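You operate a simulated robot arm through the tools that you are given. There is no shell and no other tool. Be economical: measure what you need, move in short steps, check, and stop when the job is done.

You run a simulated robot arm. Do the job below in one go: nothing can be reset, and whatever is moved stays where it is left.

TASK
Crank the three onions on the rollers through the sizer.
Fine: swing the orange stop bar open first; each onion ends in the bay of its width; crank back home and close the bar. Where these are worked on the way, their far stop is far enough and under half their travel is too little: orange stop bar.

It is judged by the outcome, as a careful person would: the job done as asked, and still so three seconds after it is handed in. It fails if anything else is knocked over, pushed out of place, dropped, spilled or broken.

THE ROBOT
A 7-joint arm with a two-finger parallel gripper, fixed in place. Base frame: the origin is at the foot of the arm, x ahead of it, y to its left, z up; the work surface is at about z = 800. Lengths are in mm, angles in degrees, forces in N, time in s.
Its first joint turns from -166.0 to 166.0 degrees. Payload 3.43 kg.
The TCP is the grasp point between the finger pads, 34 mm short of the fingertips. In the tool frame z runs along the fingers and y along their closing line. The gripper opens to 128 mm. The fingers are 24 mm wide and 12 mm thick; the gripper's body (48 by 130 mm) begins 96 mm behind the TCP.
Orientation is that of the tool frame in the base frame, as a unit quaternion [w, x, y, z]. With the fingers straight down and closing along the base's y, the tool's x points along the base's -x, its y along +y and its z along -z.

THE INTERFACE
- The arm moves only by the tool send_rows. Its argument "plan" is a list that holds one entry, the list of rows, each a list of 6 numbers: the shift along the tool's x, y, z in mm, then the turn, a rotation vector about the tool's x, y, z in degrees. In form: [[[tx, ty, tz, ax, ay, az], ...]]. A call has 1 to 20 rows; each row is the pose to reach, as a shift and turn from the pose commanded when the call began, along the tool's axes at that moment. "claw" is the gripper command, from -1 (shut) to 1 (fully open), values between in proportion, set as the call begins (left out, the last holds). A row lasts 0.2 s, in which the tool goes at most 50 mm and 8.6 degrees; a call with a longer step from one row to the next is refused whole, and so is a gripper value outside its range. Where a pose cannot be reached the arm comes as near as it can. A force on the tool above 60 N (or 10 N above the force at the start of the call, whichever is more), or a blocked arm, ends the call early, and 0.2 s more pass. Each finger travels about 153 mm/s and halts on what it meets, pressing with about 31 N; the grip force reading is that of the motor and also rises with nothing between the fingers. The clock runs only during rows and for 0.2 s after the last one: add rows that repeat a pose to give the fingers time. It gives the time, the measured TCP pose, the force on the tool (base axes), the opening and the grip force at its end, in the units of the frame above (readings bear some noise), with the torque about the TCP (base axes, N m) and any sound that the robot's microphone picked up.
- Cameras (640 x 400 px; columns grow to the right, rows downward): "scene" is fixed at [51.3, 500.5, 1423.9]; the picture's right is [-0.57, -0.82, 0.00], its down [-0.38, 0.27, -0.88] and it looks along [0.72, -0.51, -0.47] (base axes); focal length 329 px, centre (320, 200). "wrist" rides on the gripper at [76, -11, -160] in the tool frame; the picture's right is [0.15, 0.99, 0.00], its down [-0.88, 0.13, -0.46] and it looks along [-0.45, 0.07, 0.89] (tool axes); focal length 234 px, centre (320, 200). There is no depth. A picture from a camera that has moved, and an enlarged one, comes with that camera's place and axes in the base frame and with its lens.
- get_image(camera): a new picture of that camera. The clock stands still meanwhile.
- enlarge(camera, box): a new picture of the part [left, top, right, bottom] of that camera's present view, enlarged. The clock stands still meanwhile.
- close_job(): hands the job in; it is judged then, once.

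Go step by step. Nothing tells you positions but the pictures and the camera data: compare them with the known pose of the tool, close in by small moves and look again before you grip or let go. The budget is 120 turns and 64 pictures, counting those below and the enlarged ones. Unless the task says otherwise, let go and move clear before handing in, and close with one line.

The tools are called as a command line: name --argument value ..., lists and objects as JSON in quotes. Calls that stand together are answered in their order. send_rows: Moves the arm, as the interface text tells. Its arguments: {"type":"object","properties":{"plan":{"type":"array"},"claw":{"type":"number"}},"required":["plan"]} The other tools are called the same way: get_image (camera) takes a picture; enlarge (camera, box) takes an enlarged picture of a part of a camera's view; close_job () hands the job in.

At the start:

```text
t: 0.0
ee_pos: [600.1, -2.4, 1191.4]
tool_rot: [-0.001, -0.001, 1.0, -0.001]
wrist_force: [0.2, -0.6, -0.5]
ft_torque: [0.0, 0.0, -0.05]
finger_gap: 128.3
finger_force: 0.1
```

scene: 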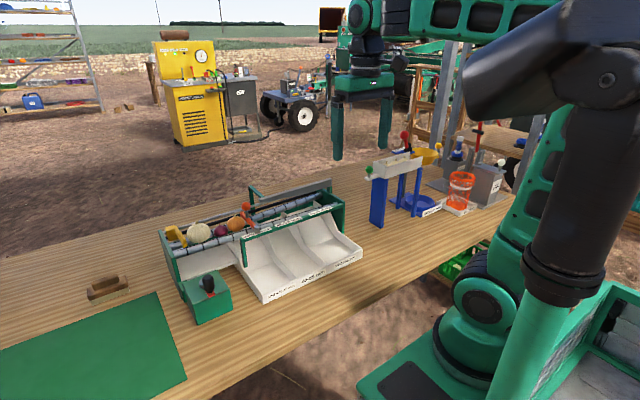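
wrist: 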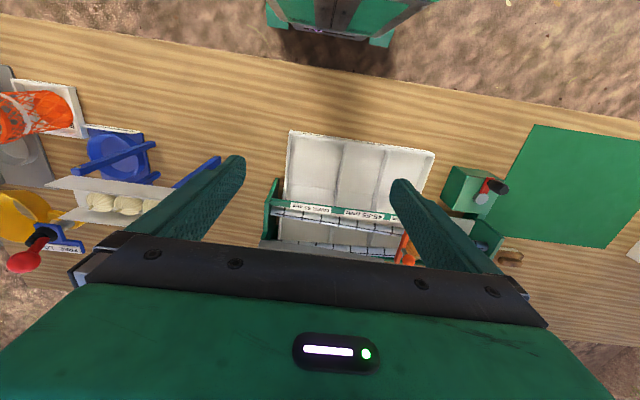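

I see the sizer with rollers, three onions, an orange stop bar, a green box with a black-knobbed crank and three bays. I'll enlarge the views first.

enlarge --camera "scene" --box '[150, 170, 370, 330]'

enlarge --camera "wrist" --box '[240, 120, 540, 280]'

```text
2.50 times, centred on (260, 250) of scene
camera zoom: at [51.3, 500.5, 1423.9], right [-0.57, -0.82, 0.0], down [-0.38, 0.27, -0.88], along [0.72, -0.51, -0.47], focal length 822 px, centre (470, 75)
```

zoom: 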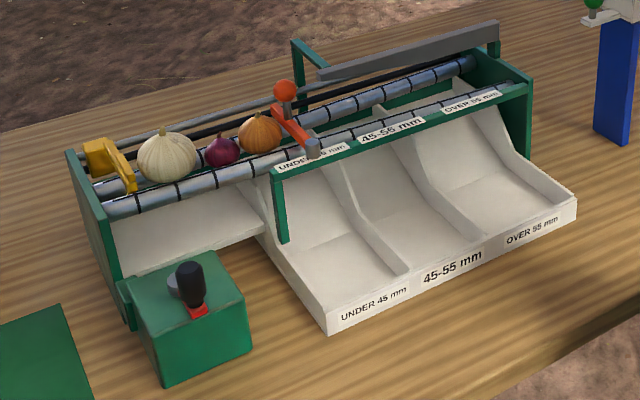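

```text
2.13 times, centred on (390, 200) of wrist
camera zoom: at [523.2, -13.6, 1350.7], right [-0.15, 0.99, 0.0], down [0.88, 0.13, 0.45], along [0.45, 0.07, -0.89], focal length 500 px, centre (171, 200)
```

zoom: 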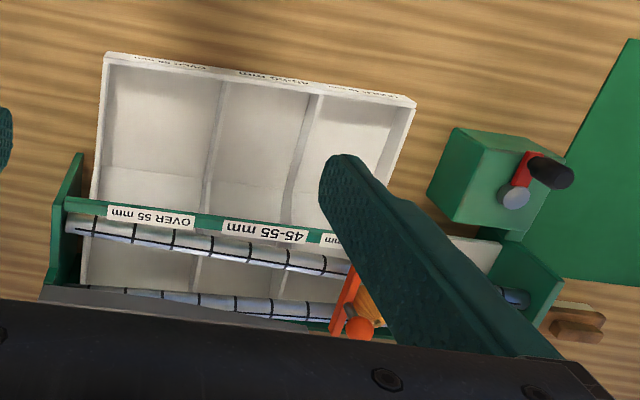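

The crank hub is at about (703, 382, 877) with its knob at (657, 378, up to 928). The stop bar's ball is at about (814, 210, 985). I'll move the wrist camera over the sizer for a closer look.

send_rows --plan '[[[-25, 38, 0, 0, 0, 0], [-50, 76, 0, 0, 0, 0], [-75, 114, 0, 0, 0, 0], [-100, 152, 0, 0, 0, 0], [-125, 190, 0, 0, 0, 0], [-150, 228, 0, 0, 0, 0], [-150, 228, 0, 0, 0, 0]]]' --claw 1

get_image --camera "wrist"

```text
t: 1.6
ee_pos: [734.7, 222.5, 1195.3]
tool_rot: [0.005, 0.001, 1.0, 0.001]
wrist_force: [-0.2, 0.5, -0.7]
ft_torque: [-0.02, 0.0, -0.02]
finger_gap: 128.0
finger_force: 0.0
```

```text
59 pictures are left
camera wrist: at [656.3, 211.4, 1354.1], right [-0.14, 0.99, 0.0], down [0.88, 0.13, 0.47], along [0.46, 0.07, -0.89], focal length 234 px, centre (320, 200)
```

wrist: 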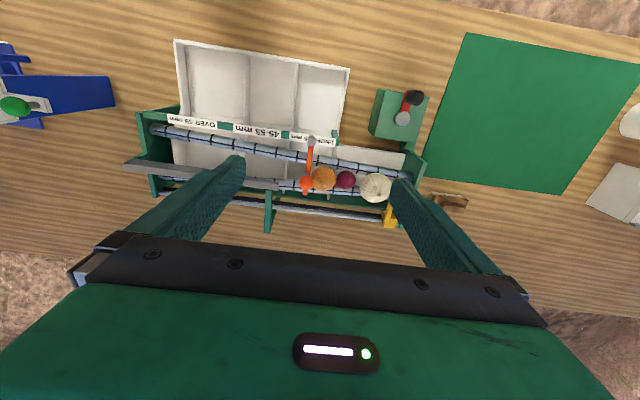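

enlarge --camera "wrist" --box '[240, 110, 440, 235]'

enlarge --camera "scene" --box '[160, 180, 280, 260]'

```text
3.20 times, centred on (340, 172) of wrist
camera zoom: at [656.3, 211.4, 1354.1], right [-0.14, 0.99, 0.0], down [0.88, 0.13, 0.47], along [0.46, 0.07, -0.89], focal length 749 px, centre (256, 288)
```

zoom: 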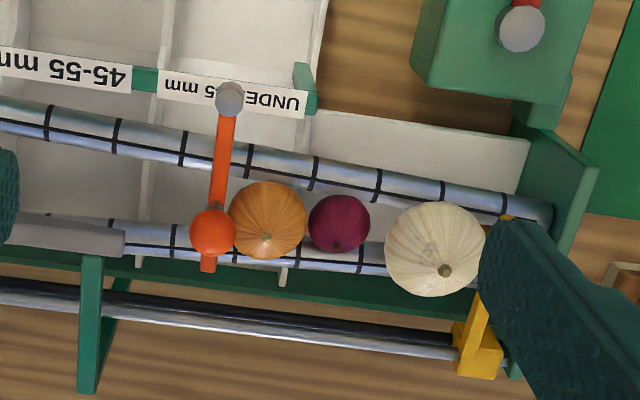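

```text
5.00 times, centred on (220, 220) of scene
camera zoom: at [51.3, 500.5, 1423.9], right [-0.57, -0.82, 0.0], down [-0.38, 0.27, -0.88], along [0.72, -0.51, -0.47], focal length 1643 px, centre (820, 100)
```

zoom: 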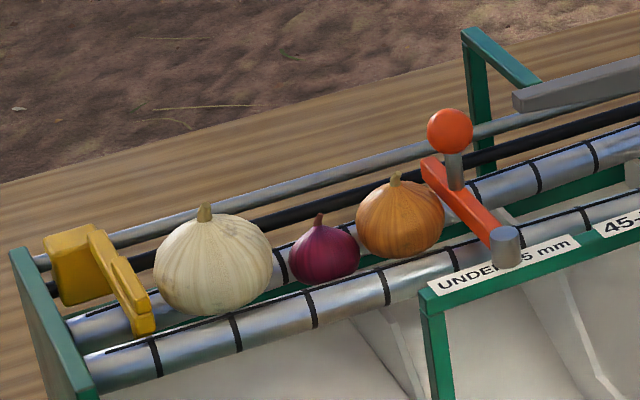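

The stop bar pivots on a vertical post at about (754, 212), and its ball is about 62 mm out at (816, 212, 985). The onions sit on its +y side, so it must swing toward -y. I'll close the fingers and come in above the +y side of the ball.

send_rows --plan '[[[0, 0, 0, 0, 0, 0], [-20, 10, 30, 0, 0, 0], [-40, 18, 60, 0, 0, 0], [-56, 22, 100, 0, 0, 0], [-56, 22, 121, 0, 0, 0], [-56, 22, 121, 0, 0, 0], [-56, 22, 121, 0, 0, 0]]]' --claw -1

get_image --camera "wrist"

enlarge --camera "scene" --box '[180, 150, 330, 250]'

```text
t: 3.2
ee_pos: [796.6, 245.8, 1077.9]
tool_rot: [0.005, 0.001, 1.0, -0.001]
wrist_force: [0.5, -0.1, -0.2]
ft_torque: [0.01, 0.02, 0.0]
finger_gap: 0.1
finger_force: 31.0
```

```text
56 pictures are left
camera wrist: at [718.1, 235.2, 1236.7], right [-0.15, 0.99, 0.0], down [0.88, 0.13, 0.47], along [0.46, 0.07, -0.88], focal length 234 px, centre (320, 200)
```

wrist: 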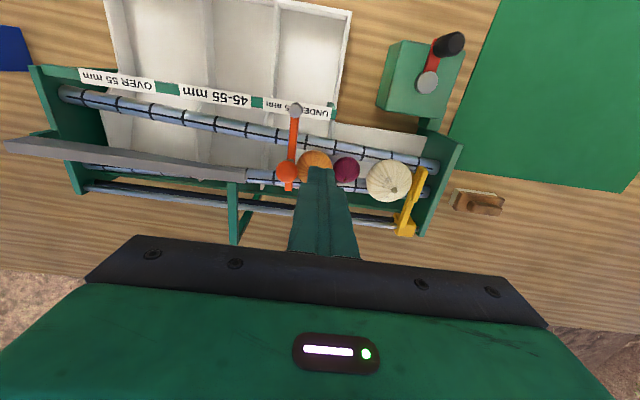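

```text
4.00 times, centred on (255, 200) of scene
camera zoom: at [51.3, 500.5, 1423.9], right [-0.57, -0.82, 0.0], down [-0.38, 0.27, -0.88], along [0.72, -0.51, -0.47], focal length 1314 px, centre (580, 200)
```

zoom: 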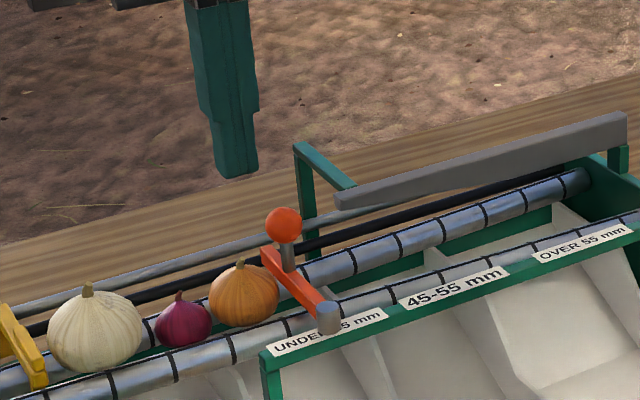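

The ball is confirmed at (817, 212, 985), and the guard rail end at (830, 165, 978) is clear of the arc. I'm lowering beside the ball, keeping the tips just above the onion.

send_rows --plan '[[[0, 2, 20, 0, 0, 0], [0, 2, 40, 0, 0, 0], [0, 2, 55, 0, 0, 0], [0, 2, 58, 0, 0, 0], [0, 2, 58, 0, 0, 0], [0, 2, 58, 0, 0, 0], [0, 2, 58, 0, 0, 0], [0, 2, 58, 0, 0, 0]]]'

enlarge --camera "scene" --box '[180, 150, 330, 250]'

```text
t: 5.0
ee_pos: [795.0, 248.7, 1022.0]
tool_rot: [0.006, -0.001, 1.0, 0.0]
wrist_force: [-0.3, -0.2, 0.1]
ft_torque: [0.02, 0.03, 0.02]
finger_gap: 0.0
finger_force: 31.4
```

```text
4.00 times, centred on (255, 200) of scene
camera zoom: at [51.3, 500.5, 1423.9], right [-0.57, -0.82, 0.0], down [-0.38, 0.27, -0.88], along [0.72, -0.51, -0.47], focal length 1314 px, centre (580, 200)
```

zoom: 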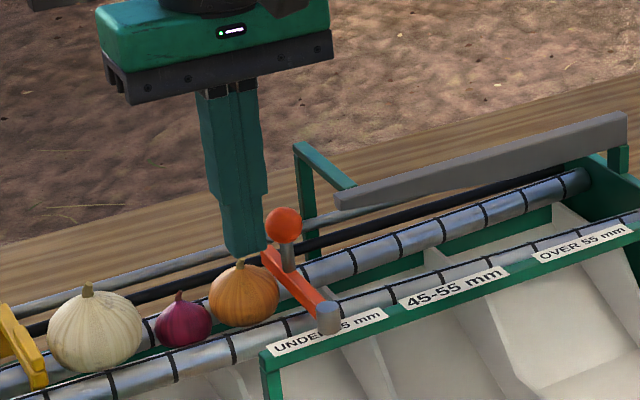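

There is a steady pose offset of about 11 mm between command and measurement, so I'll work from the measured pose. I'll lower a bit more and push the ball along its arc.

send_rows --plan '[[[-9, -1, 0, 0, 0, 0], [-9, -1, 8, 0, 0, 0], [-9, -1, 12, 0, 0, 0], [-9, -7, 12, 0, 0, 0], [-9, -14, 12, 0, 0, 0], [-12, -20, 12, 0, 0, 0], [-13, -27, 12, 0, 0, 0], [-14, -34, 12, 0, 0, 0], [-14, -42, 12, 0, 0, 0], [-12, -49, 12, 0, 0, 0], [-11, -56, 12, 0, 0, 0], [-4, -68, 12, 0, 0, 0], [-4, -68, 12, 0, 0, 0]]]'

enlarge --camera "scene" --box '[180, 150, 330, 250]'

```text
t: 7.8
ee_pos: [796.4, 183.0, 1010.3]
tool_rot: [0.006, 0.001, 1.0, 0.001]
wrist_force: [-3.8, 4.8, 0.5]
ft_torque: [0.14, 0.07, -0.05]
finger_gap: 0.0
finger_force: 30.3
```

```text
4.00 times, centred on (255, 200) of scene
camera zoom: at [51.3, 500.5, 1423.9], right [-0.57, -0.82, 0.0], down [-0.38, 0.27, -0.88], along [0.72, -0.51, -0.47], focal length 1314 px, centre (580, 200)
```

zoom: 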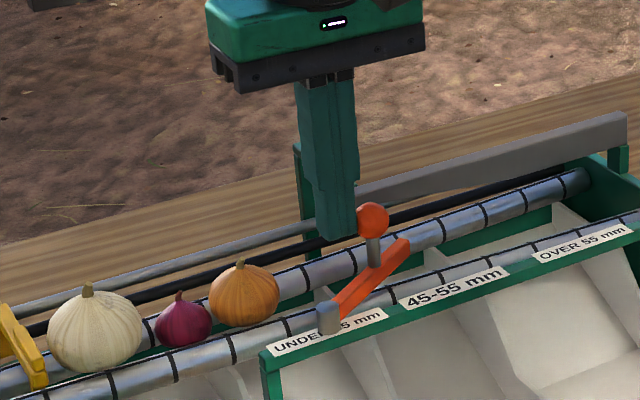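

The bar is swinging freely at about 60°. I'll continue along the arc.

send_rows --plan '[[[3, -7, 0, 0, 0, 0], [7, -13, 0, 0, 0, 0], [13, -17, 0, 0, 0, 0], [19, -21, 0, 0, 0, 0], [25, -23, 0, 0, 0, 0], [31, -25, 0, 0, 0, 0], [31, -25, 0, 0, 0, 0]]]'

enlarge --camera "scene" --box '[180, 150, 330, 250]'

```text
t: 8.6
ee_pos: [769.0, 172.1, 1020.3]
tool_rot: [0.013, -0.008, 1.0, 0.003]
wrist_force: [-0.6, 6.8, 10.3]
ft_torque: [0.37, 0.31, -0.12]
finger_gap: 0.0
finger_force: 31.4
stopped in row 4: the force on the tool passed its limit at 62 N (the readings are from after the stop); the commanded pose is now the measured one
```

```text
4.00 times, centred on (255, 200) of scene
camera zoom: at [51.3, 500.5, 1423.9], right [-0.57, -0.82, 0.0], down [-0.38, 0.27, -0.88], along [0.72, -0.51, -0.47], focal length 1314 px, centre (580, 200)
```

zoom: 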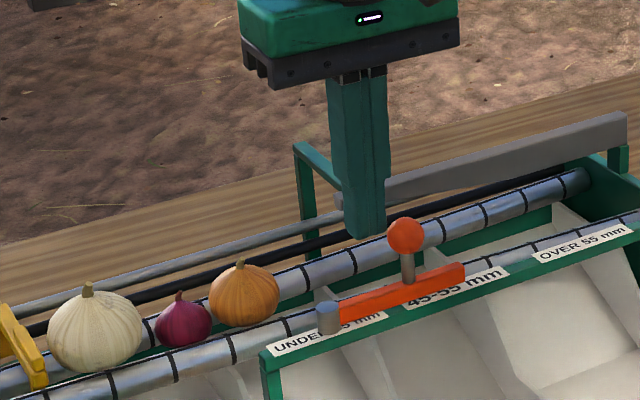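

The bar hit its far stop at 90° and lies along the rail. I'm rising and moving over the crank knob with the fingers half open.

send_rows --plan '[[[-4, 4, -30, 0, 0, 0], [-4, 4, -70, 0, 0, 0], [20, 40, -80, 0, 0, 0], [42, 80, -80, 0, 0, 0], [62, 120, -80, 0, 0, 0], [85, 160, -80, 0, 0, 0], [107, 200, -80, 0, 0, 0], [110, 206, -70, 0, 0, 0], [110, 206, -70, 0, 0, 0], [110, 206, -70, 0, 0, 0]]]'

send_rows --plan '[[[0, 0, 0, 0, 0, 0], [0, 0, 0, 0, 0, 0]]]' --claw -0.1

get_image --camera "wrist"

enlarge --camera "scene" --box '[150, 180, 300, 330]'

```text
t: 10.8
ee_pos: [657.4, 377.1, 1090.2]
tool_rot: [0.011, -0.008, 1.0, 0.003]
wrist_force: [-0.8, 0.1, 0.1]
ft_torque: [0.04, 0.02, 0.01]
finger_gap: 0.0
finger_force: 30.4
```

```text
t: 11.4
ee_pos: [657.4, 376.7, 1090.1]
tool_rot: [0.012, -0.007, 1.0, 0.003]
wrist_force: [0.2, 0.1, -0.3]
ft_torque: [0.02, -0.04, -0.04]
finger_gap: 57.7
finger_force: 0.1
```

```text
51 pictures are left
camera wrist: at [577.2, 362.6, 1247.7], right [-0.16, 0.99, 0.0], down [0.87, 0.14, 0.48], along [0.47, 0.08, -0.88], focal length 234 px, centre (320, 200)
```

wrist: 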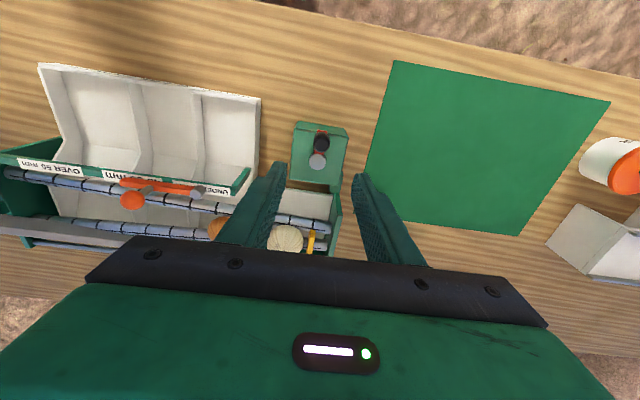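

```text
2.67 times, centred on (225, 255) of scene
camera zoom: at [51.3, 500.5, 1423.9], right [-0.57, -0.82, 0.0], down [-0.38, 0.27, -0.88], along [0.72, -0.51, -0.47], focal length 876 px, centre (573, 53)
```

zoom: 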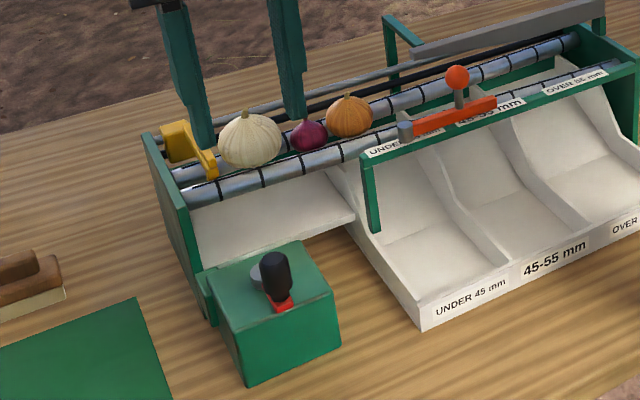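

Next I'll zoom in on the crank to get its exact geometry.

enlarge --camera "wrist" --box '[270, 110, 370, 200]'

enlarge --camera "scene" --box '[190, 260, 240, 310]'

```text
4.44 times, centred on (320, 155) of wrist
camera zoom: at [577.2, 362.6, 1247.7], right [-0.16, 0.99, 0.0], down [0.87, 0.14, 0.48], along [0.47, 0.08, -0.88], focal length 1041 px, centre (320, 400)
```

zoom: 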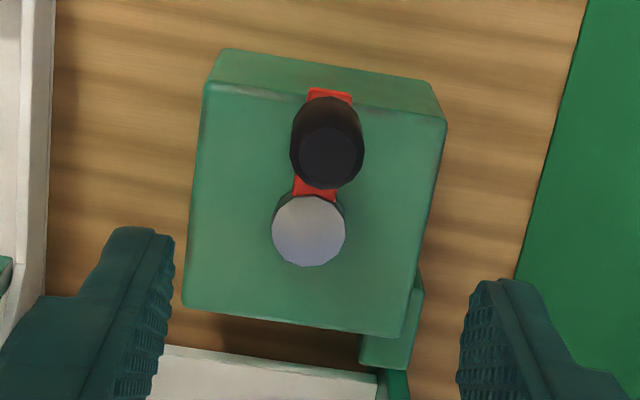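

```text
8.00 times, centred on (215, 285) of scene
camera zoom: at [51.3, 500.5, 1423.9], right [-0.57, -0.82, 0.0], down [-0.38, 0.27, -0.88], along [0.72, -0.51, -0.47], focal length 2629 px, centre (1160, -480)
```

zoom: 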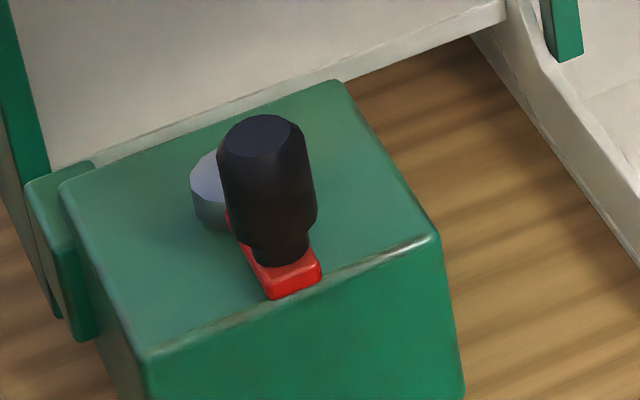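

The knob is at about (658, 380) with its top at z≈930, and the hub is at about (701, 381). The crank radius is about 44 mm. I'm lowering around the knob with tips staying above the red arm.

send_rows --plan '[[[-1, 3, 40, 0, 0, 0], [-1, 3, 80, 0, 0, 0], [-1, 3, 120, 0, 0, 0], [-1, 3, 145, 0, 0, 0], [-1, 3, 155, 0, 0, 0], [-1, 3, 155, 0, 0, 0], [-1, 3, 155, 0, 0, 0]]]'

get_image --camera "wrist"

enlarge --camera "scene" --box '[165, 230, 265, 330]'

```text
t: 13.0
ee_pos: [662.5, 378.7, 933.4]
tool_rot: [0.013, -0.007, 1.0, 0.003]
wrist_force: [0.2, 0.4, -0.1]
ft_torque: [0.02, -0.05, 0.03]
finger_gap: 57.9
finger_force: 0.0
```

```text
47 pictures are left
camera wrist: at [582.5, 364.9, 1090.3], right [-0.16, 0.99, 0.0], down [0.87, 0.14, 0.48], along [0.47, 0.08, -0.88], focal length 234 px, centre (320, 200)
```

wrist: 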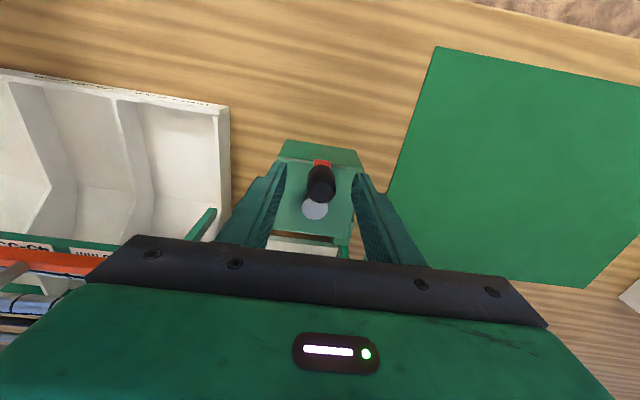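

```text
4.00 times, centred on (215, 280) of scene
camera zoom: at [51.3, 500.5, 1423.9], right [-0.57, -0.82, 0.0], down [-0.38, 0.27, -0.88], along [0.72, -0.51, -0.47], focal length 1314 px, centre (740, -120)
```

zoom: 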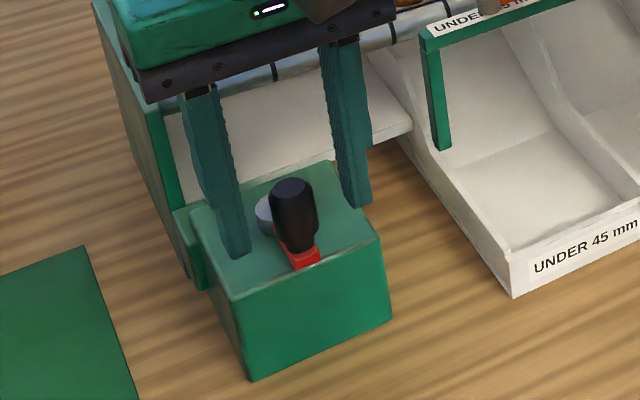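

The knob is between the pads at about (659, 380). I'll make a small correction and grip.

send_rows --plan '[[[3, 1, 2, 0, 0, 0], [3, 1, 2, 0, 0, 0], [3, 1, 2, 0, 0, 0]]]'

send_rows --plan '[[[0, 0, 0, 0, 0, 0], [0, 0, 0, 0, 0, 0], [0, 0, 0, 0, 0, 0]]]' --claw -1

enlarge --camera "scene" --box '[150, 180, 300, 330]'

```text
t: 13.8
ee_pos: [659.7, 381.2, 930.7]
tool_rot: [0.013, -0.007, 1.0, 0.002]
wrist_force: [0.6, 1.0, 0.0]
ft_torque: [0.01, 0.02, 0.0]
finger_gap: 57.6
finger_force: 0.0
```

```text
t: 14.6
ee_pos: [659.0, 380.3, 929.4]
tool_rot: [0.011, -0.007, 1.0, 0.002]
wrist_force: [0.2, 0.4, 0.7]
ft_torque: [-0.86, 0.04, -0.04]
finger_gap: 23.1
finger_force: 45.4
```

```text
2.67 times, centred on (225, 255) of scene
camera zoom: at [51.3, 500.5, 1423.9], right [-0.57, -0.82, 0.0], down [-0.38, 0.27, -0.88], along [0.72, -0.51, -0.47], focal length 876 px, centre (573, 53)
```

zoom: 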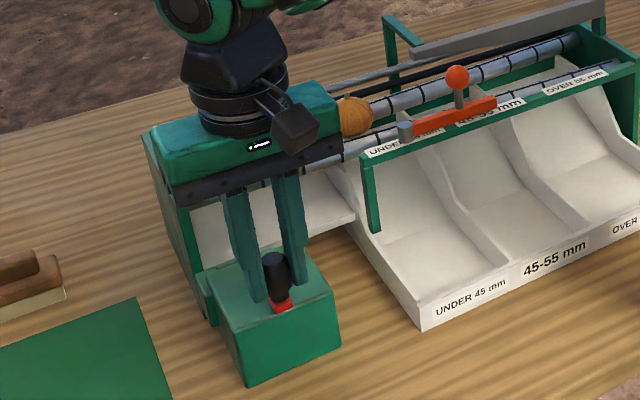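

The knob is gripped. I'll test a small turn toward -y (counter-clockwise from above).

send_rows --plan '[[[0, -4, 0, 0, 0, 0], [-1, -8, 0, 0, 0, 0], [-2, -12, 0, 0, 0, 0], [-3, -16, 0, 0, 0, 0], [-3, -16, 0, 0, 0, 0]]]'

enlarge --camera "scene" --box '[150, 180, 300, 330]'

```text
t: 15.4
ee_pos: [640.7, 378.0, 941.3]
tool_rot: [0.018, -0.017, 1.0, 0.006]
wrist_force: [-24.8, 1.8, 6.9]
ft_torque: [-0.15, 0.78, 0.1]
finger_gap: 0.0
finger_force: 33.0
stopped in row 3: the force on the tool passed its limit at 65 N (the readings are from after the stop); the commanded pose is now the measured one
```

```text
2.67 times, centred on (225, 255) of scene
camera zoom: at [51.3, 500.5, 1423.9], right [-0.57, -0.82, 0.0], down [-0.38, 0.27, -0.88], along [0.72, -0.51, -0.47], focal length 876 px, centre (573, 53)
```

zoom: 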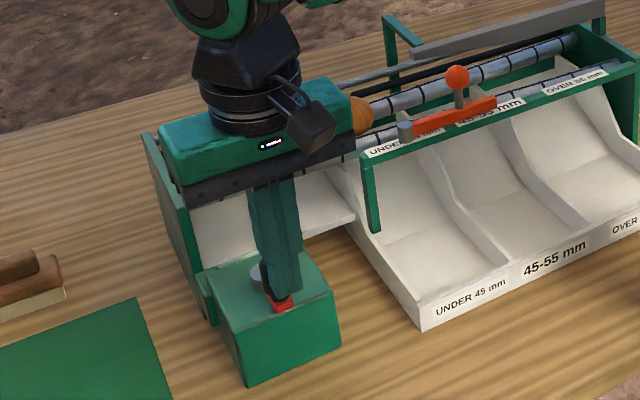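

That direction is blocked (home stop) and the fingers slid off the knob, which has not moved. I'll back off, reopen, re-grip and turn the other way.

send_rows --plan '[[[8, 0, 0, 0, 0, 0], [8, 0, -30, 0, 0, 0], [8, 0, -60, 0, 0, 0], [0, 0, -60, 0, 0, 0], [-18, 2, -60, 0, 0, 0], [-18, 2, -60, 0, 0, 0]]]'

send_rows --plan '[[[0, 0, 0, 0, 0, 0], [0, 0, 0, 0, 0, 0]]]' --claw -0.1

get_image --camera "wrist"

get_image --camera "scene"

```text
t: 16.8
ee_pos: [660.4, 378.4, 1000.3]
tool_rot: [0.02, -0.013, 1.0, 0.007]
wrist_force: [0.6, -0.6, -0.5]
ft_torque: [0.0, 0.0, -0.01]
finger_gap: 0.1
finger_force: 33.7
```

```text
t: 17.4
ee_pos: [659.9, 378.0, 1000.1]
tool_rot: [0.02, -0.013, 1.0, 0.006]
wrist_force: [-0.9, -0.4, 0.1]
ft_torque: [0.01, 0.02, 0.03]
finger_gap: 58.0
finger_force: 0.0
```

```text
43 pictures are left
camera wrist: at [577.3, 362.8, 1156.9], right [-0.17, 0.99, 0.01], down [0.86, 0.15, 0.49], along [0.48, 0.09, -0.87], focal length 234 px, centre (320, 200)
```

wrist: 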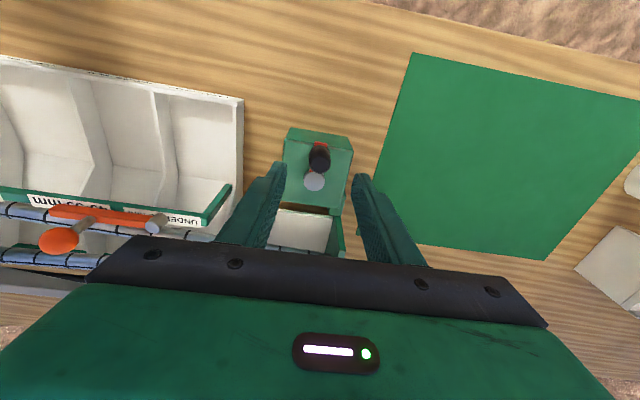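

```text
42 pictures are left
```

scene: 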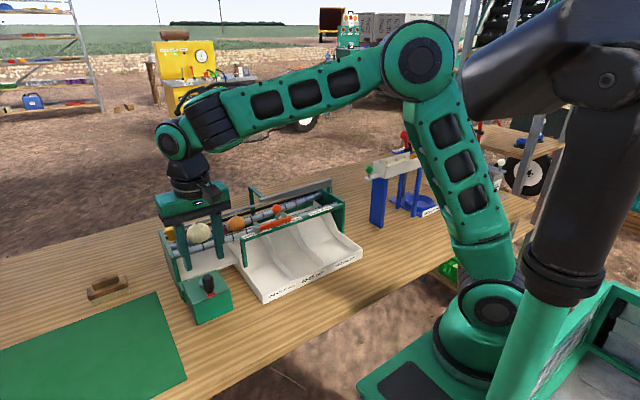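

The knob is unmoved at home. I'll straighten the tool tilt, re-grip, and then try +y (clockwise from above).

send_rows --plan '[[[1, 2, 0, 0.7, 2.3, 1.5], [1, 2, 0, 0.7, 2.3, 1.5], [1, 2, 0, 0.7, 2.3, 1.5], [1, 2, 0, 0.7, 2.3, 1.5]]]'

send_rows --plan '[[[0, 0, 30, 0, 0, 0], [0, 0, 60, 0, 0, 0], [0, 0, 68, 0, 0, 0], [0, 0, 68, 0, 0, 0]]]'

send_rows --plan '[[[0, 0, 0, 0, 0, 0], [0, 0, 0, 0, 0, 0], [0, 0, 0, 0, 0, 0]]]' --claw -1

```text
t: 18.4
ee_pos: [658.9, 380.3, 1001.7]
tool_rot: [-0.001, -0.001, 1.0, 0.001]
wrist_force: [0.5, 0.1, 0.4]
ft_torque: [0.01, -0.03, -0.03]
finger_gap: 57.4
finger_force: 0.0
```

```text
t: 19.4
ee_pos: [660.9, 379.8, 933.4]
tool_rot: [-0.001, 0.0, 1.0, 0.001]
wrist_force: [-0.4, 0.2, 0.4]
ft_torque: [-0.02, 0.01, 0.02]
finger_gap: 57.3
finger_force: 0.0
```

```text
t: 20.2
ee_pos: [659.7, 379.8, 932.9]
tool_rot: [0.0, 0.001, 1.0, 0.001]
wrist_force: [-0.2, 0.2, -2.1]
ft_torque: [-0.12, -0.1, 0.0]
finger_gap: 22.5
finger_force: 44.5
```

send_rows --plan '[[[0, 3.7, 0, 0, 0, 0], [-0.6, 7.3, 0, 0, 0, 0], [-1.4, 10.9, 0, 0, 0, 0], [-2.5, 14.4, 0, 0, 0, 0], [-3.9, 17.7, 0, 0, 0, 0], [-5.6, 21, 0, 0, 0, 0], [-5.6, 21, 0, 0, 0, 0]]]'

enlarge --camera "scene" --box '[150, 180, 300, 330]'

```text
t: 21.8
ee_pos: [667.1, 402.4, 934.3]
tool_rot: [0.0, 0.0, 1.0, 0.0]
wrist_force: [-4.1, 2.8, -16.2]
ft_torque: [-0.04, 0.31, -0.01]
finger_gap: 22.4
finger_force: 45.3
```

```text
2.67 times, centred on (225, 255) of scene
camera zoom: at [51.3, 500.5, 1423.9], right [-0.57, -0.82, 0.0], down [-0.38, 0.27, -0.88], along [0.72, -0.51, -0.47], focal length 876 px, centre (573, 53)
```

zoom: 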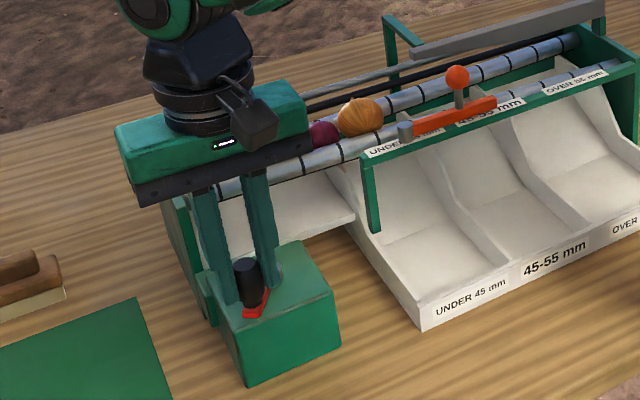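

It turns freely this way and the pusher advances. I'll continue to 90°.

send_rows --plan '[[[-4.2, 6, 0, 0, 0, 0], [-9.4, 11.2, 0, 0, 0, 0], [-15.4, 15.4, 0, 0, 0, 0], [-22, 18.5, 0, 0, 0, 0], [-29.1, 20.4, 0, 0, 0, 0], [-36.4, 21, 0, 0, 0, 0], [-36.4, 21, 0, 0, 0, 0]]]'

enlarge --camera "scene" --box '[150, 180, 300, 330]'

```text
t: 23.4
ee_pos: [702.5, 420.1, 933.0]
tool_rot: [0.001, 0.002, 1.0, 0.001]
wrist_force: [-2.3, -31.4, 9.1]
ft_torque: [-0.92, 0.53, -0.15]
finger_gap: 22.7
finger_force: 44.6
```

```text
2.67 times, centred on (225, 255) of scene
camera zoom: at [51.3, 500.5, 1423.9], right [-0.57, -0.82, 0.0], down [-0.38, 0.27, -0.88], along [0.72, -0.51, -0.47], focal length 876 px, centre (573, 53)
```

zoom: 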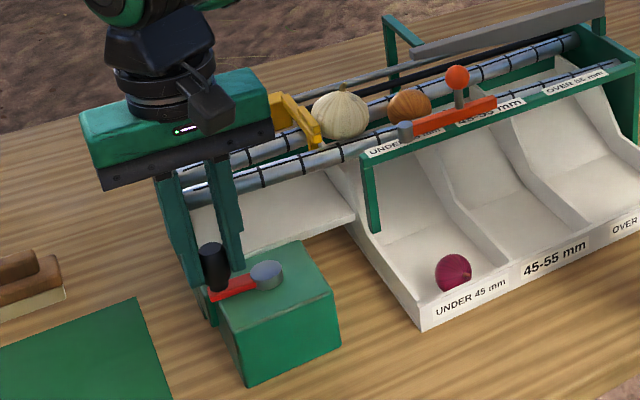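

The small red onion dropped into the UNDER 45 bay, and 90° has moved the pusher about 100 mm. I'll go on with the radius corrected to 40 mm.

send_rows --plan '[[[-3, -1.8, 0, 0, 0, 0], [-6.2, -2.4, 0, 0, 0, 0], [-9.6, -3.2, 0, 0, 0, 0], [-13, -4.2, 0, 0, 0, 0], [-16.2, -5.6, 0, 0, 0, 0], [-19.3, -7.2, 0, 0, 0, 0], [-22.2, -9.1, 0, 0, 0, 0], [-25, -11.2, 0, 0, 0, 0], [-25, -11.2, 0, 0, 0, 0]]]'

enlarge --camera "scene" --box '[150, 170, 370, 330]'

```text
t: 25.4
ee_pos: [726.7, 410.7, 933.7]
tool_rot: [0.001, 0.0, 1.0, 0.003]
wrist_force: [-14.2, -14.6, 8.6]
ft_torque: [-0.46, 1.23, -0.08]
finger_gap: 22.4
finger_force: 44.9
```

```text
2.50 times, centred on (260, 250) of scene
camera zoom: at [51.3, 500.5, 1423.9], right [-0.57, -0.82, 0.0], down [-0.38, 0.27, -0.88], along [0.72, -0.51, -0.47], focal length 822 px, centre (470, 75)
```

zoom: 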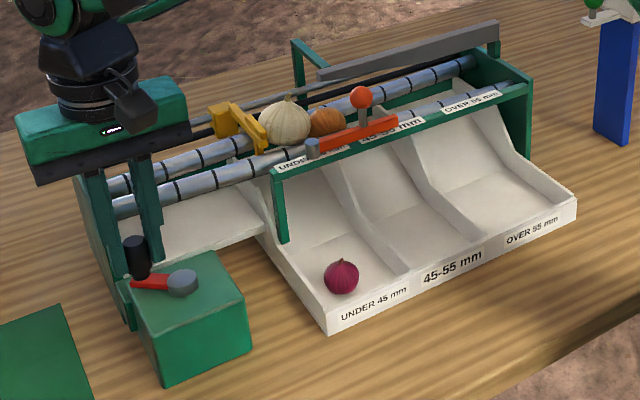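

The crank is at 130° and the pusher is about 40% along with the orange onion moving toward its bay. I'll continue slowly.

send_rows --plan '[[[-1.5, -3, 0, 0, 0, 0], [-3.2, -6, 0, 0, 0, 0], [-5.2, -8.7, 0, 0, 0, 0], [-7.1, -11.6, 0, 0, 0, 0], [-8.6, -14.6, 0, 0, 0, 0], [-9.9, -17.8, 0, 0, 0, 0], [-11, -21, 0, 0, 0, 0], [-11.7, -24.3, 0, 0, 0, 0], [-12.2, -27.7, 0, 0, 0, 0], [-12.3, -31.1, 0, 0, 0, 0], [-12.3, -31.1, 0, 0, 0, 0]]]'

enlarge --camera "scene" --box '[150, 170, 370, 330]'

```text
t: 27.8
ee_pos: [741.1, 380.2, 933.3]
tool_rot: [0.0, 0.0, 1.0, 0.001]
wrist_force: [2.2, 1.2, 28.5]
ft_torque: [-0.21, 0.17, -0.05]
finger_gap: 22.3
finger_force: 44.5
```

```text
2.50 times, centred on (260, 250) of scene
camera zoom: at [51.3, 500.5, 1423.9], right [-0.57, -0.82, 0.0], down [-0.38, 0.27, -0.88], along [0.72, -0.51, -0.47], focal length 822 px, centre (470, 75)
```

zoom: 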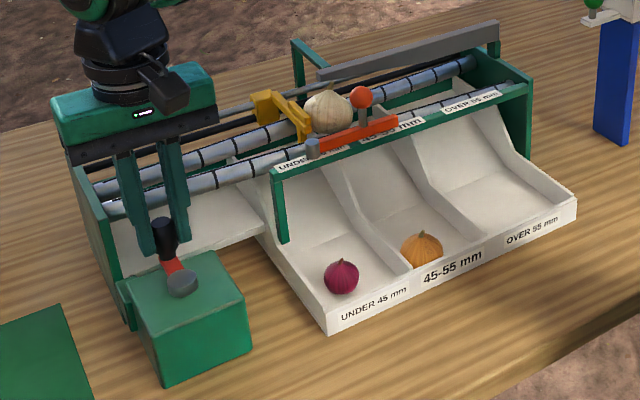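

The orange onion landed in the 45-55 bay and only the white one remains. I'll continue toward 230°.

send_rows --plan '[[[0.1, -3.4, -1.5, 0, 0, 0], [0.6, -6.9, -1.5, 0, 0, 0], [1.4, -10.2, -1.5, 0, 0, 0], [2.4, -13.5, -1.5, 0, 0, 0], [3.8, -16.6, -1.5, 0, 0, 0], [5.3, -19.7, -1.5, 0, 0, 0], [7.2, -22.6, -1.5, 0, 0, 0], [9.2, -25.4, -1.5, 0, 0, 0], [11.6, -27.9, -1.5, 0, 0, 0], [14.1, -30.3, -1.5, 0, 0, 0], [14.1, -30.3, -1.5, 0, 0, 0]]]'

enlarge --camera "scene" --box '[150, 170, 370, 330]'

```text
t: 30.2
ee_pos: [726.6, 349.0, 933.8]
tool_rot: [-0.001, 0.0, 1.0, -0.001]
wrist_force: [6.4, -8.8, -11.6]
ft_torque: [-0.2, -0.59, -0.02]
finger_gap: 22.3
finger_force: 45.2
```

```text
2.50 times, centred on (260, 250) of scene
camera zoom: at [51.3, 500.5, 1423.9], right [-0.57, -0.82, 0.0], down [-0.38, 0.27, -0.88], along [0.72, -0.51, -0.47], focal length 822 px, centre (470, 75)
```

zoom: 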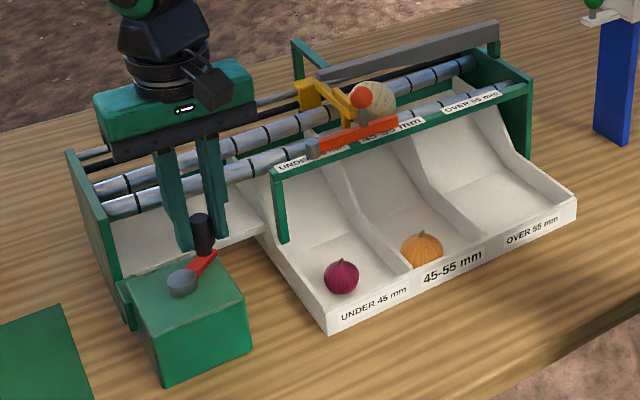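

send_rows --plan '[[[2.7, -2.1, 0, 0, 0, 0], [5.6, -3.9, 0, 0, 0, 0], [8.7, -5.5, 0, 0, 0, 0], [11.9, -6.8, 0, 0, 0, 0], [15.2, -7.9, 0, 0, 0, 0], [18.5, -8.6, 0, 0, 0, 0], [22, -9.1, 0, 0, 0, 0], [25.4, -9.2, 0, 0, 0, 0], [28.8, -9.1, 0, 0, 0, 0], [28.8, -9.1, 0, 0, 0, 0]]]'

enlarge --camera "scene" --box '[150, 170, 370, 330]'

```text
t: 32.4
ee_pos: [698.4, 340.8, 934.2]
tool_rot: [0.001, 0.001, 1.0, 0.0]
wrist_force: [-2.1, -17.0, 4.2]
ft_torque: [-0.5, 0.54, -0.08]
finger_gap: 22.1
finger_force: 45.3
```

```text
2.50 times, centred on (260, 250) of scene
camera zoom: at [51.3, 500.5, 1423.9], right [-0.57, -0.82, 0.0], down [-0.38, 0.27, -0.88], along [0.72, -0.51, -0.47], focal length 822 px, centre (470, 75)
```

zoom: 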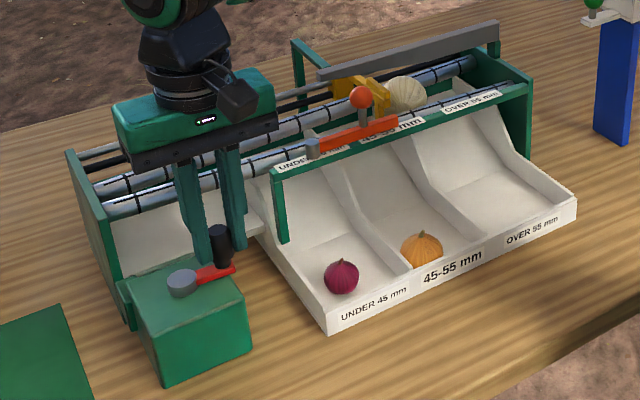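

send_rows --plan '[[[3, -0.4, 0, 0, 0, 0], [6.5, 0.4, 0, 0, 0, 0], [9.8, 1.6, 0, 0, 0, 0], [13, 2.9, 0, 0, 0, 0], [16.1, 4.6, 0, 0, 0, 0], [19, 6.4, 0, 0, 0, 0], [21.8, 8.6, 0, 0, 0, 0], [21.8, 8.6, 0, 0, 0, 0]]]'

enlarge --camera "scene" --box '[150, 170, 370, 330]'

```text
t: 34.2
ee_pos: [676.4, 349.4, 932.9]
tool_rot: [0.0, 0.0, 1.0, 0.0]
wrist_force: [-5.8, -6.0, -22.7]
ft_torque: [-0.11, -0.87, -0.04]
finger_gap: 22.2
finger_force: 45.1
```

```text
2.50 times, centred on (260, 250) of scene
camera zoom: at [51.3, 500.5, 1423.9], right [-0.57, -0.82, 0.0], down [-0.38, 0.27, -0.88], along [0.72, -0.51, -0.47], focal length 822 px, centre (470, 75)
```

zoom: 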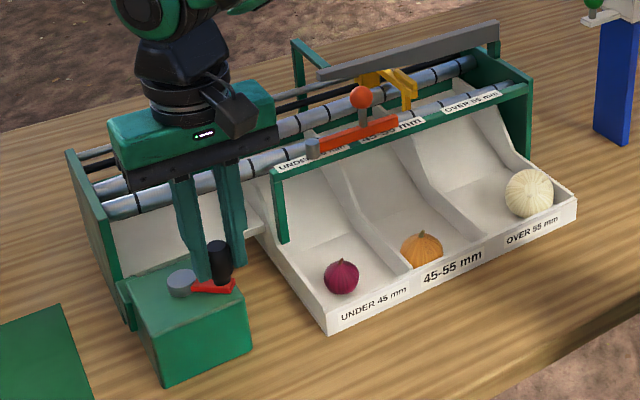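

All three onions are in the correct bays. I'm cranking back home now, first half.

send_rows --plan '[[[-6, -3.4, 0, 0, 0, 0], [-12.2, -6.3, 0, 0, 0, 0], [-18.8, -8.1, 0, 0, 0, 0], [-25.7, -8.7, 0, 0, 0, 0], [-32.6, -8.1, 0, 0, 0, 0], [-39.2, -6.3, 0, 0, 0, 0], [-45.5, -3.4, 0, 0, 0, 0], [-51.1, 0.5, 0, 0, 0, 0], [-56, 5.4, 0, 0, 0, 0], [-59.9, 11.1, 0, 0, 0, 0], [-62.8, 17.3, 0, 0, 0, 0], [-64.6, 23.9, 0, 0, 0, 0], [-65.2, 30.8, 0, 0, 0, 0], [-65.2, 30.8, 0, 0, 0, 0]]]'

enlarge --camera "scene" --box '[150, 170, 370, 330]'

```text
t: 37.2
ee_pos: [740.9, 381.6, 933.1]
tool_rot: [-0.001, -0.001, 1.0, 0.001]
wrist_force: [-8.8, 1.3, -6.9]
ft_torque: [0.02, 0.33, 0.01]
finger_gap: 22.4
finger_force: 44.3
```

```text
2.50 times, centred on (260, 250) of scene
camera zoom: at [51.3, 500.5, 1423.9], right [-0.57, -0.82, 0.0], down [-0.38, 0.27, -0.88], along [0.72, -0.51, -0.47], focal length 822 px, centre (470, 75)
```

zoom: 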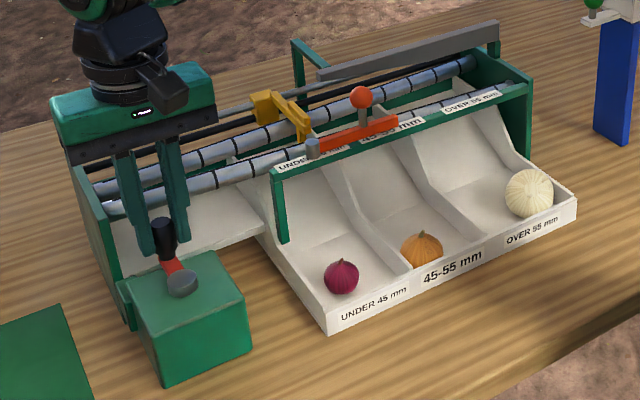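

send_rows --plan '[[[0.6, 7.3, 0, 0, 0, 0], [2.4, 13.8, 0, 0, 0, 0], [5.2, 20, 0, 0, 0, 0], [9.1, 25.6, 0, 0, 0, 0], [13.9, 30.4, 0, 0, 0, 0], [19.5, 34.3, 0, 0, 0, 0], [25.7, 37.1, 0, 0, 0, 0], [32.2, 38.9, 0, 0, 0, 0], [39, 39.5, 0, 0, 0, 0], [45.8, 38.9, 0, 0, 0, 0], [52.3, 37.1, 0, 0, 0, 0], [58.5, 34.3, 0, 0, 0, 0], [64.1, 30.4, 0, 0, 0, 0], [68.9, 25.6, 0, 0, 0, 0], [72.8, 20, 0, 0, 0, 0], [75.6, 13.8, 0, 0, 0, 0], [77.4, 7.3, 0, 0, 0, 0], [78, 0.5, 0, 0, 0, 0], [78, -1, 0, 0, 0, 0]]]'

enlarge --camera "scene" --box '[150, 170, 370, 330]'

```text
t: 41.2
ee_pos: [661.2, 379.4, 934.6]
tool_rot: [0.0, -0.001, 1.0, 0.0]
wrist_force: [-20.6, 0.8, -28.2]
ft_torque: [-0.04, 1.01, 0.01]
finger_gap: 22.2
finger_force: 45.9
```

```text
2.50 times, centred on (260, 250) of scene
camera zoom: at [51.3, 500.5, 1423.9], right [-0.57, -0.82, 0.0], down [-0.38, 0.27, -0.88], along [0.72, -0.51, -0.47], focal length 822 px, centre (470, 75)
```

zoom: 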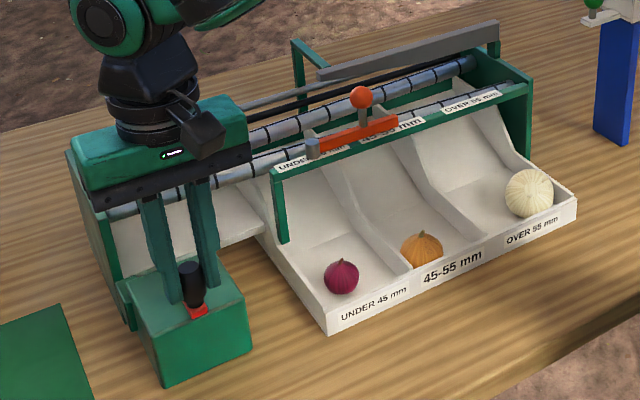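

The crank is home. I'll nudge it lightly against the home stop, release, and rise.

send_rows --plan '[[[0, -1.5, 1, 0, 0, 0], [0, -2.5, 1, 0, 0, 0], [0, -2.5, 1, 0, 0, 0]]]'

send_rows --plan '[[[0, 0, 0, 0, 0, 0], [0, 0, 0, 0, 0, 0], [0, 0, 0, 0, 0, 0]]]' --claw -0.1

send_rows --plan '[[[0, 0, -30, 0, 0, 0], [0, 0, -70, 0, 0, 0], [0, 0, -110, 0, 0, 0], [0, 0, -150, 0, 0, 0], [0, 0, -180, 0, 0, 0], [0, 0, -180, 0, 0, 0]]]'

enlarge --camera "scene" --box '[150, 170, 370, 330]'

get_image --camera "wrist"

```text
t: 42.0
ee_pos: [661.5, 379.3, 934.9]
tool_rot: [0.001, -0.001, 1.0, 0.002]
wrist_force: [-26.1, 23.0, -13.2]
ft_torque: [0.2, 0.6, 0.09]
finger_gap: 22.5
finger_force: 44.8
```

```text
t: 42.8
ee_pos: [663.3, 376.9, 932.7]
tool_rot: [0.0, 0.0, 1.0, 0.0]
wrist_force: [-0.6, 0.3, -0.2]
ft_torque: [0.02, 0.01, -0.03]
finger_gap: 57.7
finger_force: 0.0
```

```text
t: 44.2
ee_pos: [661.3, 377.7, 1110.8]
tool_rot: [0.0, 0.0, 1.0, 0.001]
wrist_force: [0.2, -0.5, 0.2]
ft_torque: [0.02, -0.02, 0.0]
finger_gap: 57.5
finger_force: 0.1
```

```text
2.50 times, centred on (260, 250) of scene
camera zoom: at [51.3, 500.5, 1423.9], right [-0.57, -0.82, 0.0], down [-0.38, 0.27, -0.88], along [0.72, -0.51, -0.47], focal length 822 px, centre (470, 75)
```

zoom: 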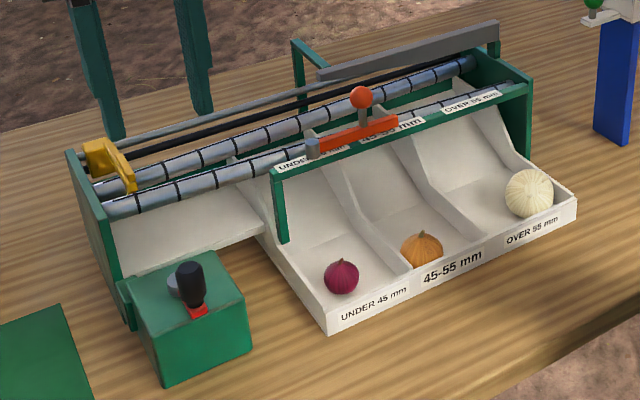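

```text
31 pictures are left
camera wrist: at [584.2, 366.3, 1270.9], right [-0.15, 0.99, 0.0], down [0.88, 0.13, 0.46], along [0.45, 0.07, -0.89], focal length 234 px, centre (320, 200)
```

wrist: 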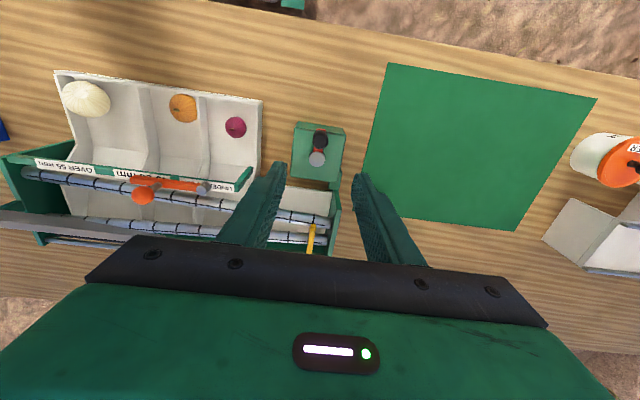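

The crank and pusher are home, and the ball is at about (757, 150). I'll move to its -x side with closed fingers.

send_rows --plan '[[[-12, -45, 0, 0, 0, 0], [-24, -90, 0, 0, 0, 0], [-36, -135, 0, 0, 0, 0], [-48, -180, 0, 0, 0, 0], [-59, -228, 0, 0, 0, 0], [-59, -228, 30, 0, 0, 0], [-59, -228, 50, 0, 0, 0], [-59, -228, 50, 0, 0, 0], [-59, -228, 50, 0, 0, 0]]]' --claw -1

get_image --camera "wrist"

```text
t: 46.2
ee_pos: [722.9, 151.1, 1064.4]
tool_rot: [0.0, -0.001, 1.0, 0.0]
wrist_force: [0.0, 0.5, 0.1]
ft_torque: [0.0, 0.03, 0.01]
finger_gap: 0.0
finger_force: 30.8
```

```text
30 pictures are left
camera wrist: at [645.4, 138.4, 1224.1], right [-0.15, 0.99, 0.0], down [0.88, 0.13, 0.46], along [0.45, 0.07, -0.89], focal length 234 px, centre (320, 200)
```

wrist: 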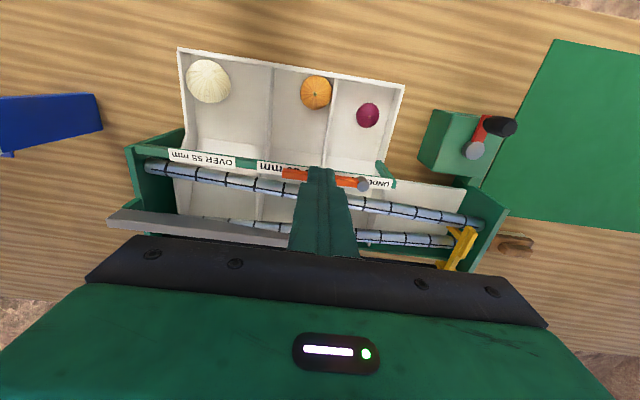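

I'm lowering beside the ball and sweeping it back along the arc.

send_rows --plan '[[[0, 0, 25, 0, 0, 0], [0, 0, 45, 0, 0, 0], [0, 0, 54, 0, 0, 0], [0, 0, 54, 0, 0, 0], [-7, 1, 54, 0, 0, 0], [-12, 3, 54, 0, 0, 0], [-17, 4, 54, 0, 0, 0], [-24, 5, 54, 0, 0, 0], [-31, 5, 54, 0, 0, 0], [-38, 5.5, 54, 0, 0, 0], [-45.6, 6.8, 54, 0, 0, 0], [-52.5, 9.5, 54, 0, 0, 0], [-59, 12.4, 54, 0, 0, 0], [-65, 16.5, 54, 0, 0, 0], [-70.7, 21.3, 54, 0, 0, 0], [-70.7, 21.3, 54, 0, 0, 0]]]'

enlarge --camera "scene" --box '[180, 150, 330, 250]'

```text
t: 49.6
ee_pos: [793.1, 168.3, 1008.7]
tool_rot: [0.001, 0.0, 1.0, 0.001]
wrist_force: [0.3, 0.7, -0.7]
ft_torque: [0.0, -0.05, 0.0]
finger_gap: 0.1
finger_force: 31.0
```

```text
4.00 times, centred on (255, 200) of scene
camera zoom: at [51.3, 500.5, 1423.9], right [-0.57, -0.82, 0.0], down [-0.38, 0.27, -0.88], along [0.72, -0.51, -0.47], focal length 1314 px, centre (580, 200)
```

zoom: 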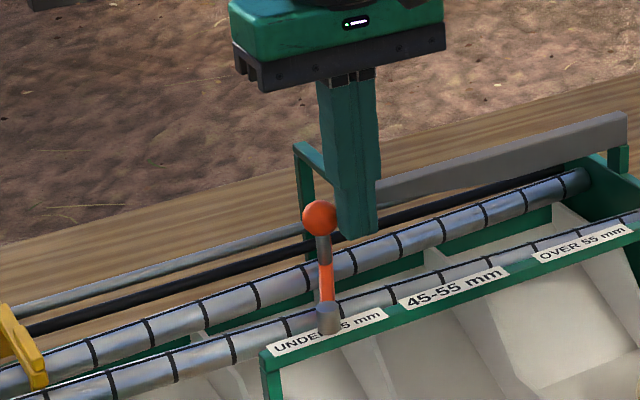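

The bar is most of the way back. I'll push on to the closed position.

send_rows --plan '[[[-4, 6, 0, 0, 0, 0], [-7, 11.6, 0, 0, 0, 0], [-10, 16, 0, 0, 0, 0], [-12, 20.5, 0, 0, 0, 0], [-13, 24, 0, 0, 0, 0], [-13, 24, 0, 0, 0, 0]]]'

enlarge --camera "scene" --box '[180, 150, 330, 250]'

```text
t: 51.0
ee_pos: [805.9, 191.2, 1008.3]
tool_rot: [-0.001, 0.003, 1.0, 0.0]
wrist_force: [-14.7, -29.7, 1.3]
ft_torque: [-0.76, 0.4, -0.16]
finger_gap: 0.0
finger_force: 30.7
```

```text
4.00 times, centred on (255, 200) of scene
camera zoom: at [51.3, 500.5, 1423.9], right [-0.57, -0.82, 0.0], down [-0.38, 0.27, -0.88], along [0.72, -0.51, -0.47], focal length 1314 px, centre (580, 200)
```

zoom: 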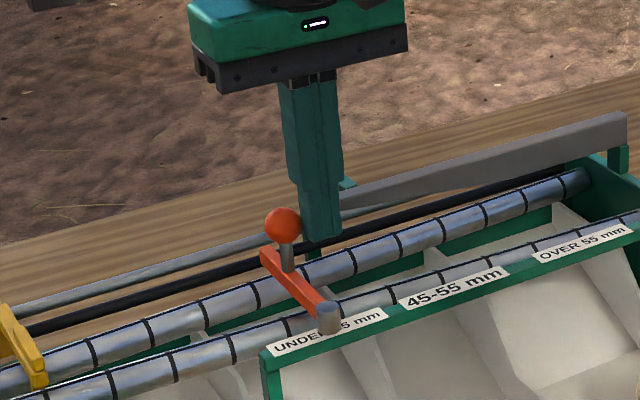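

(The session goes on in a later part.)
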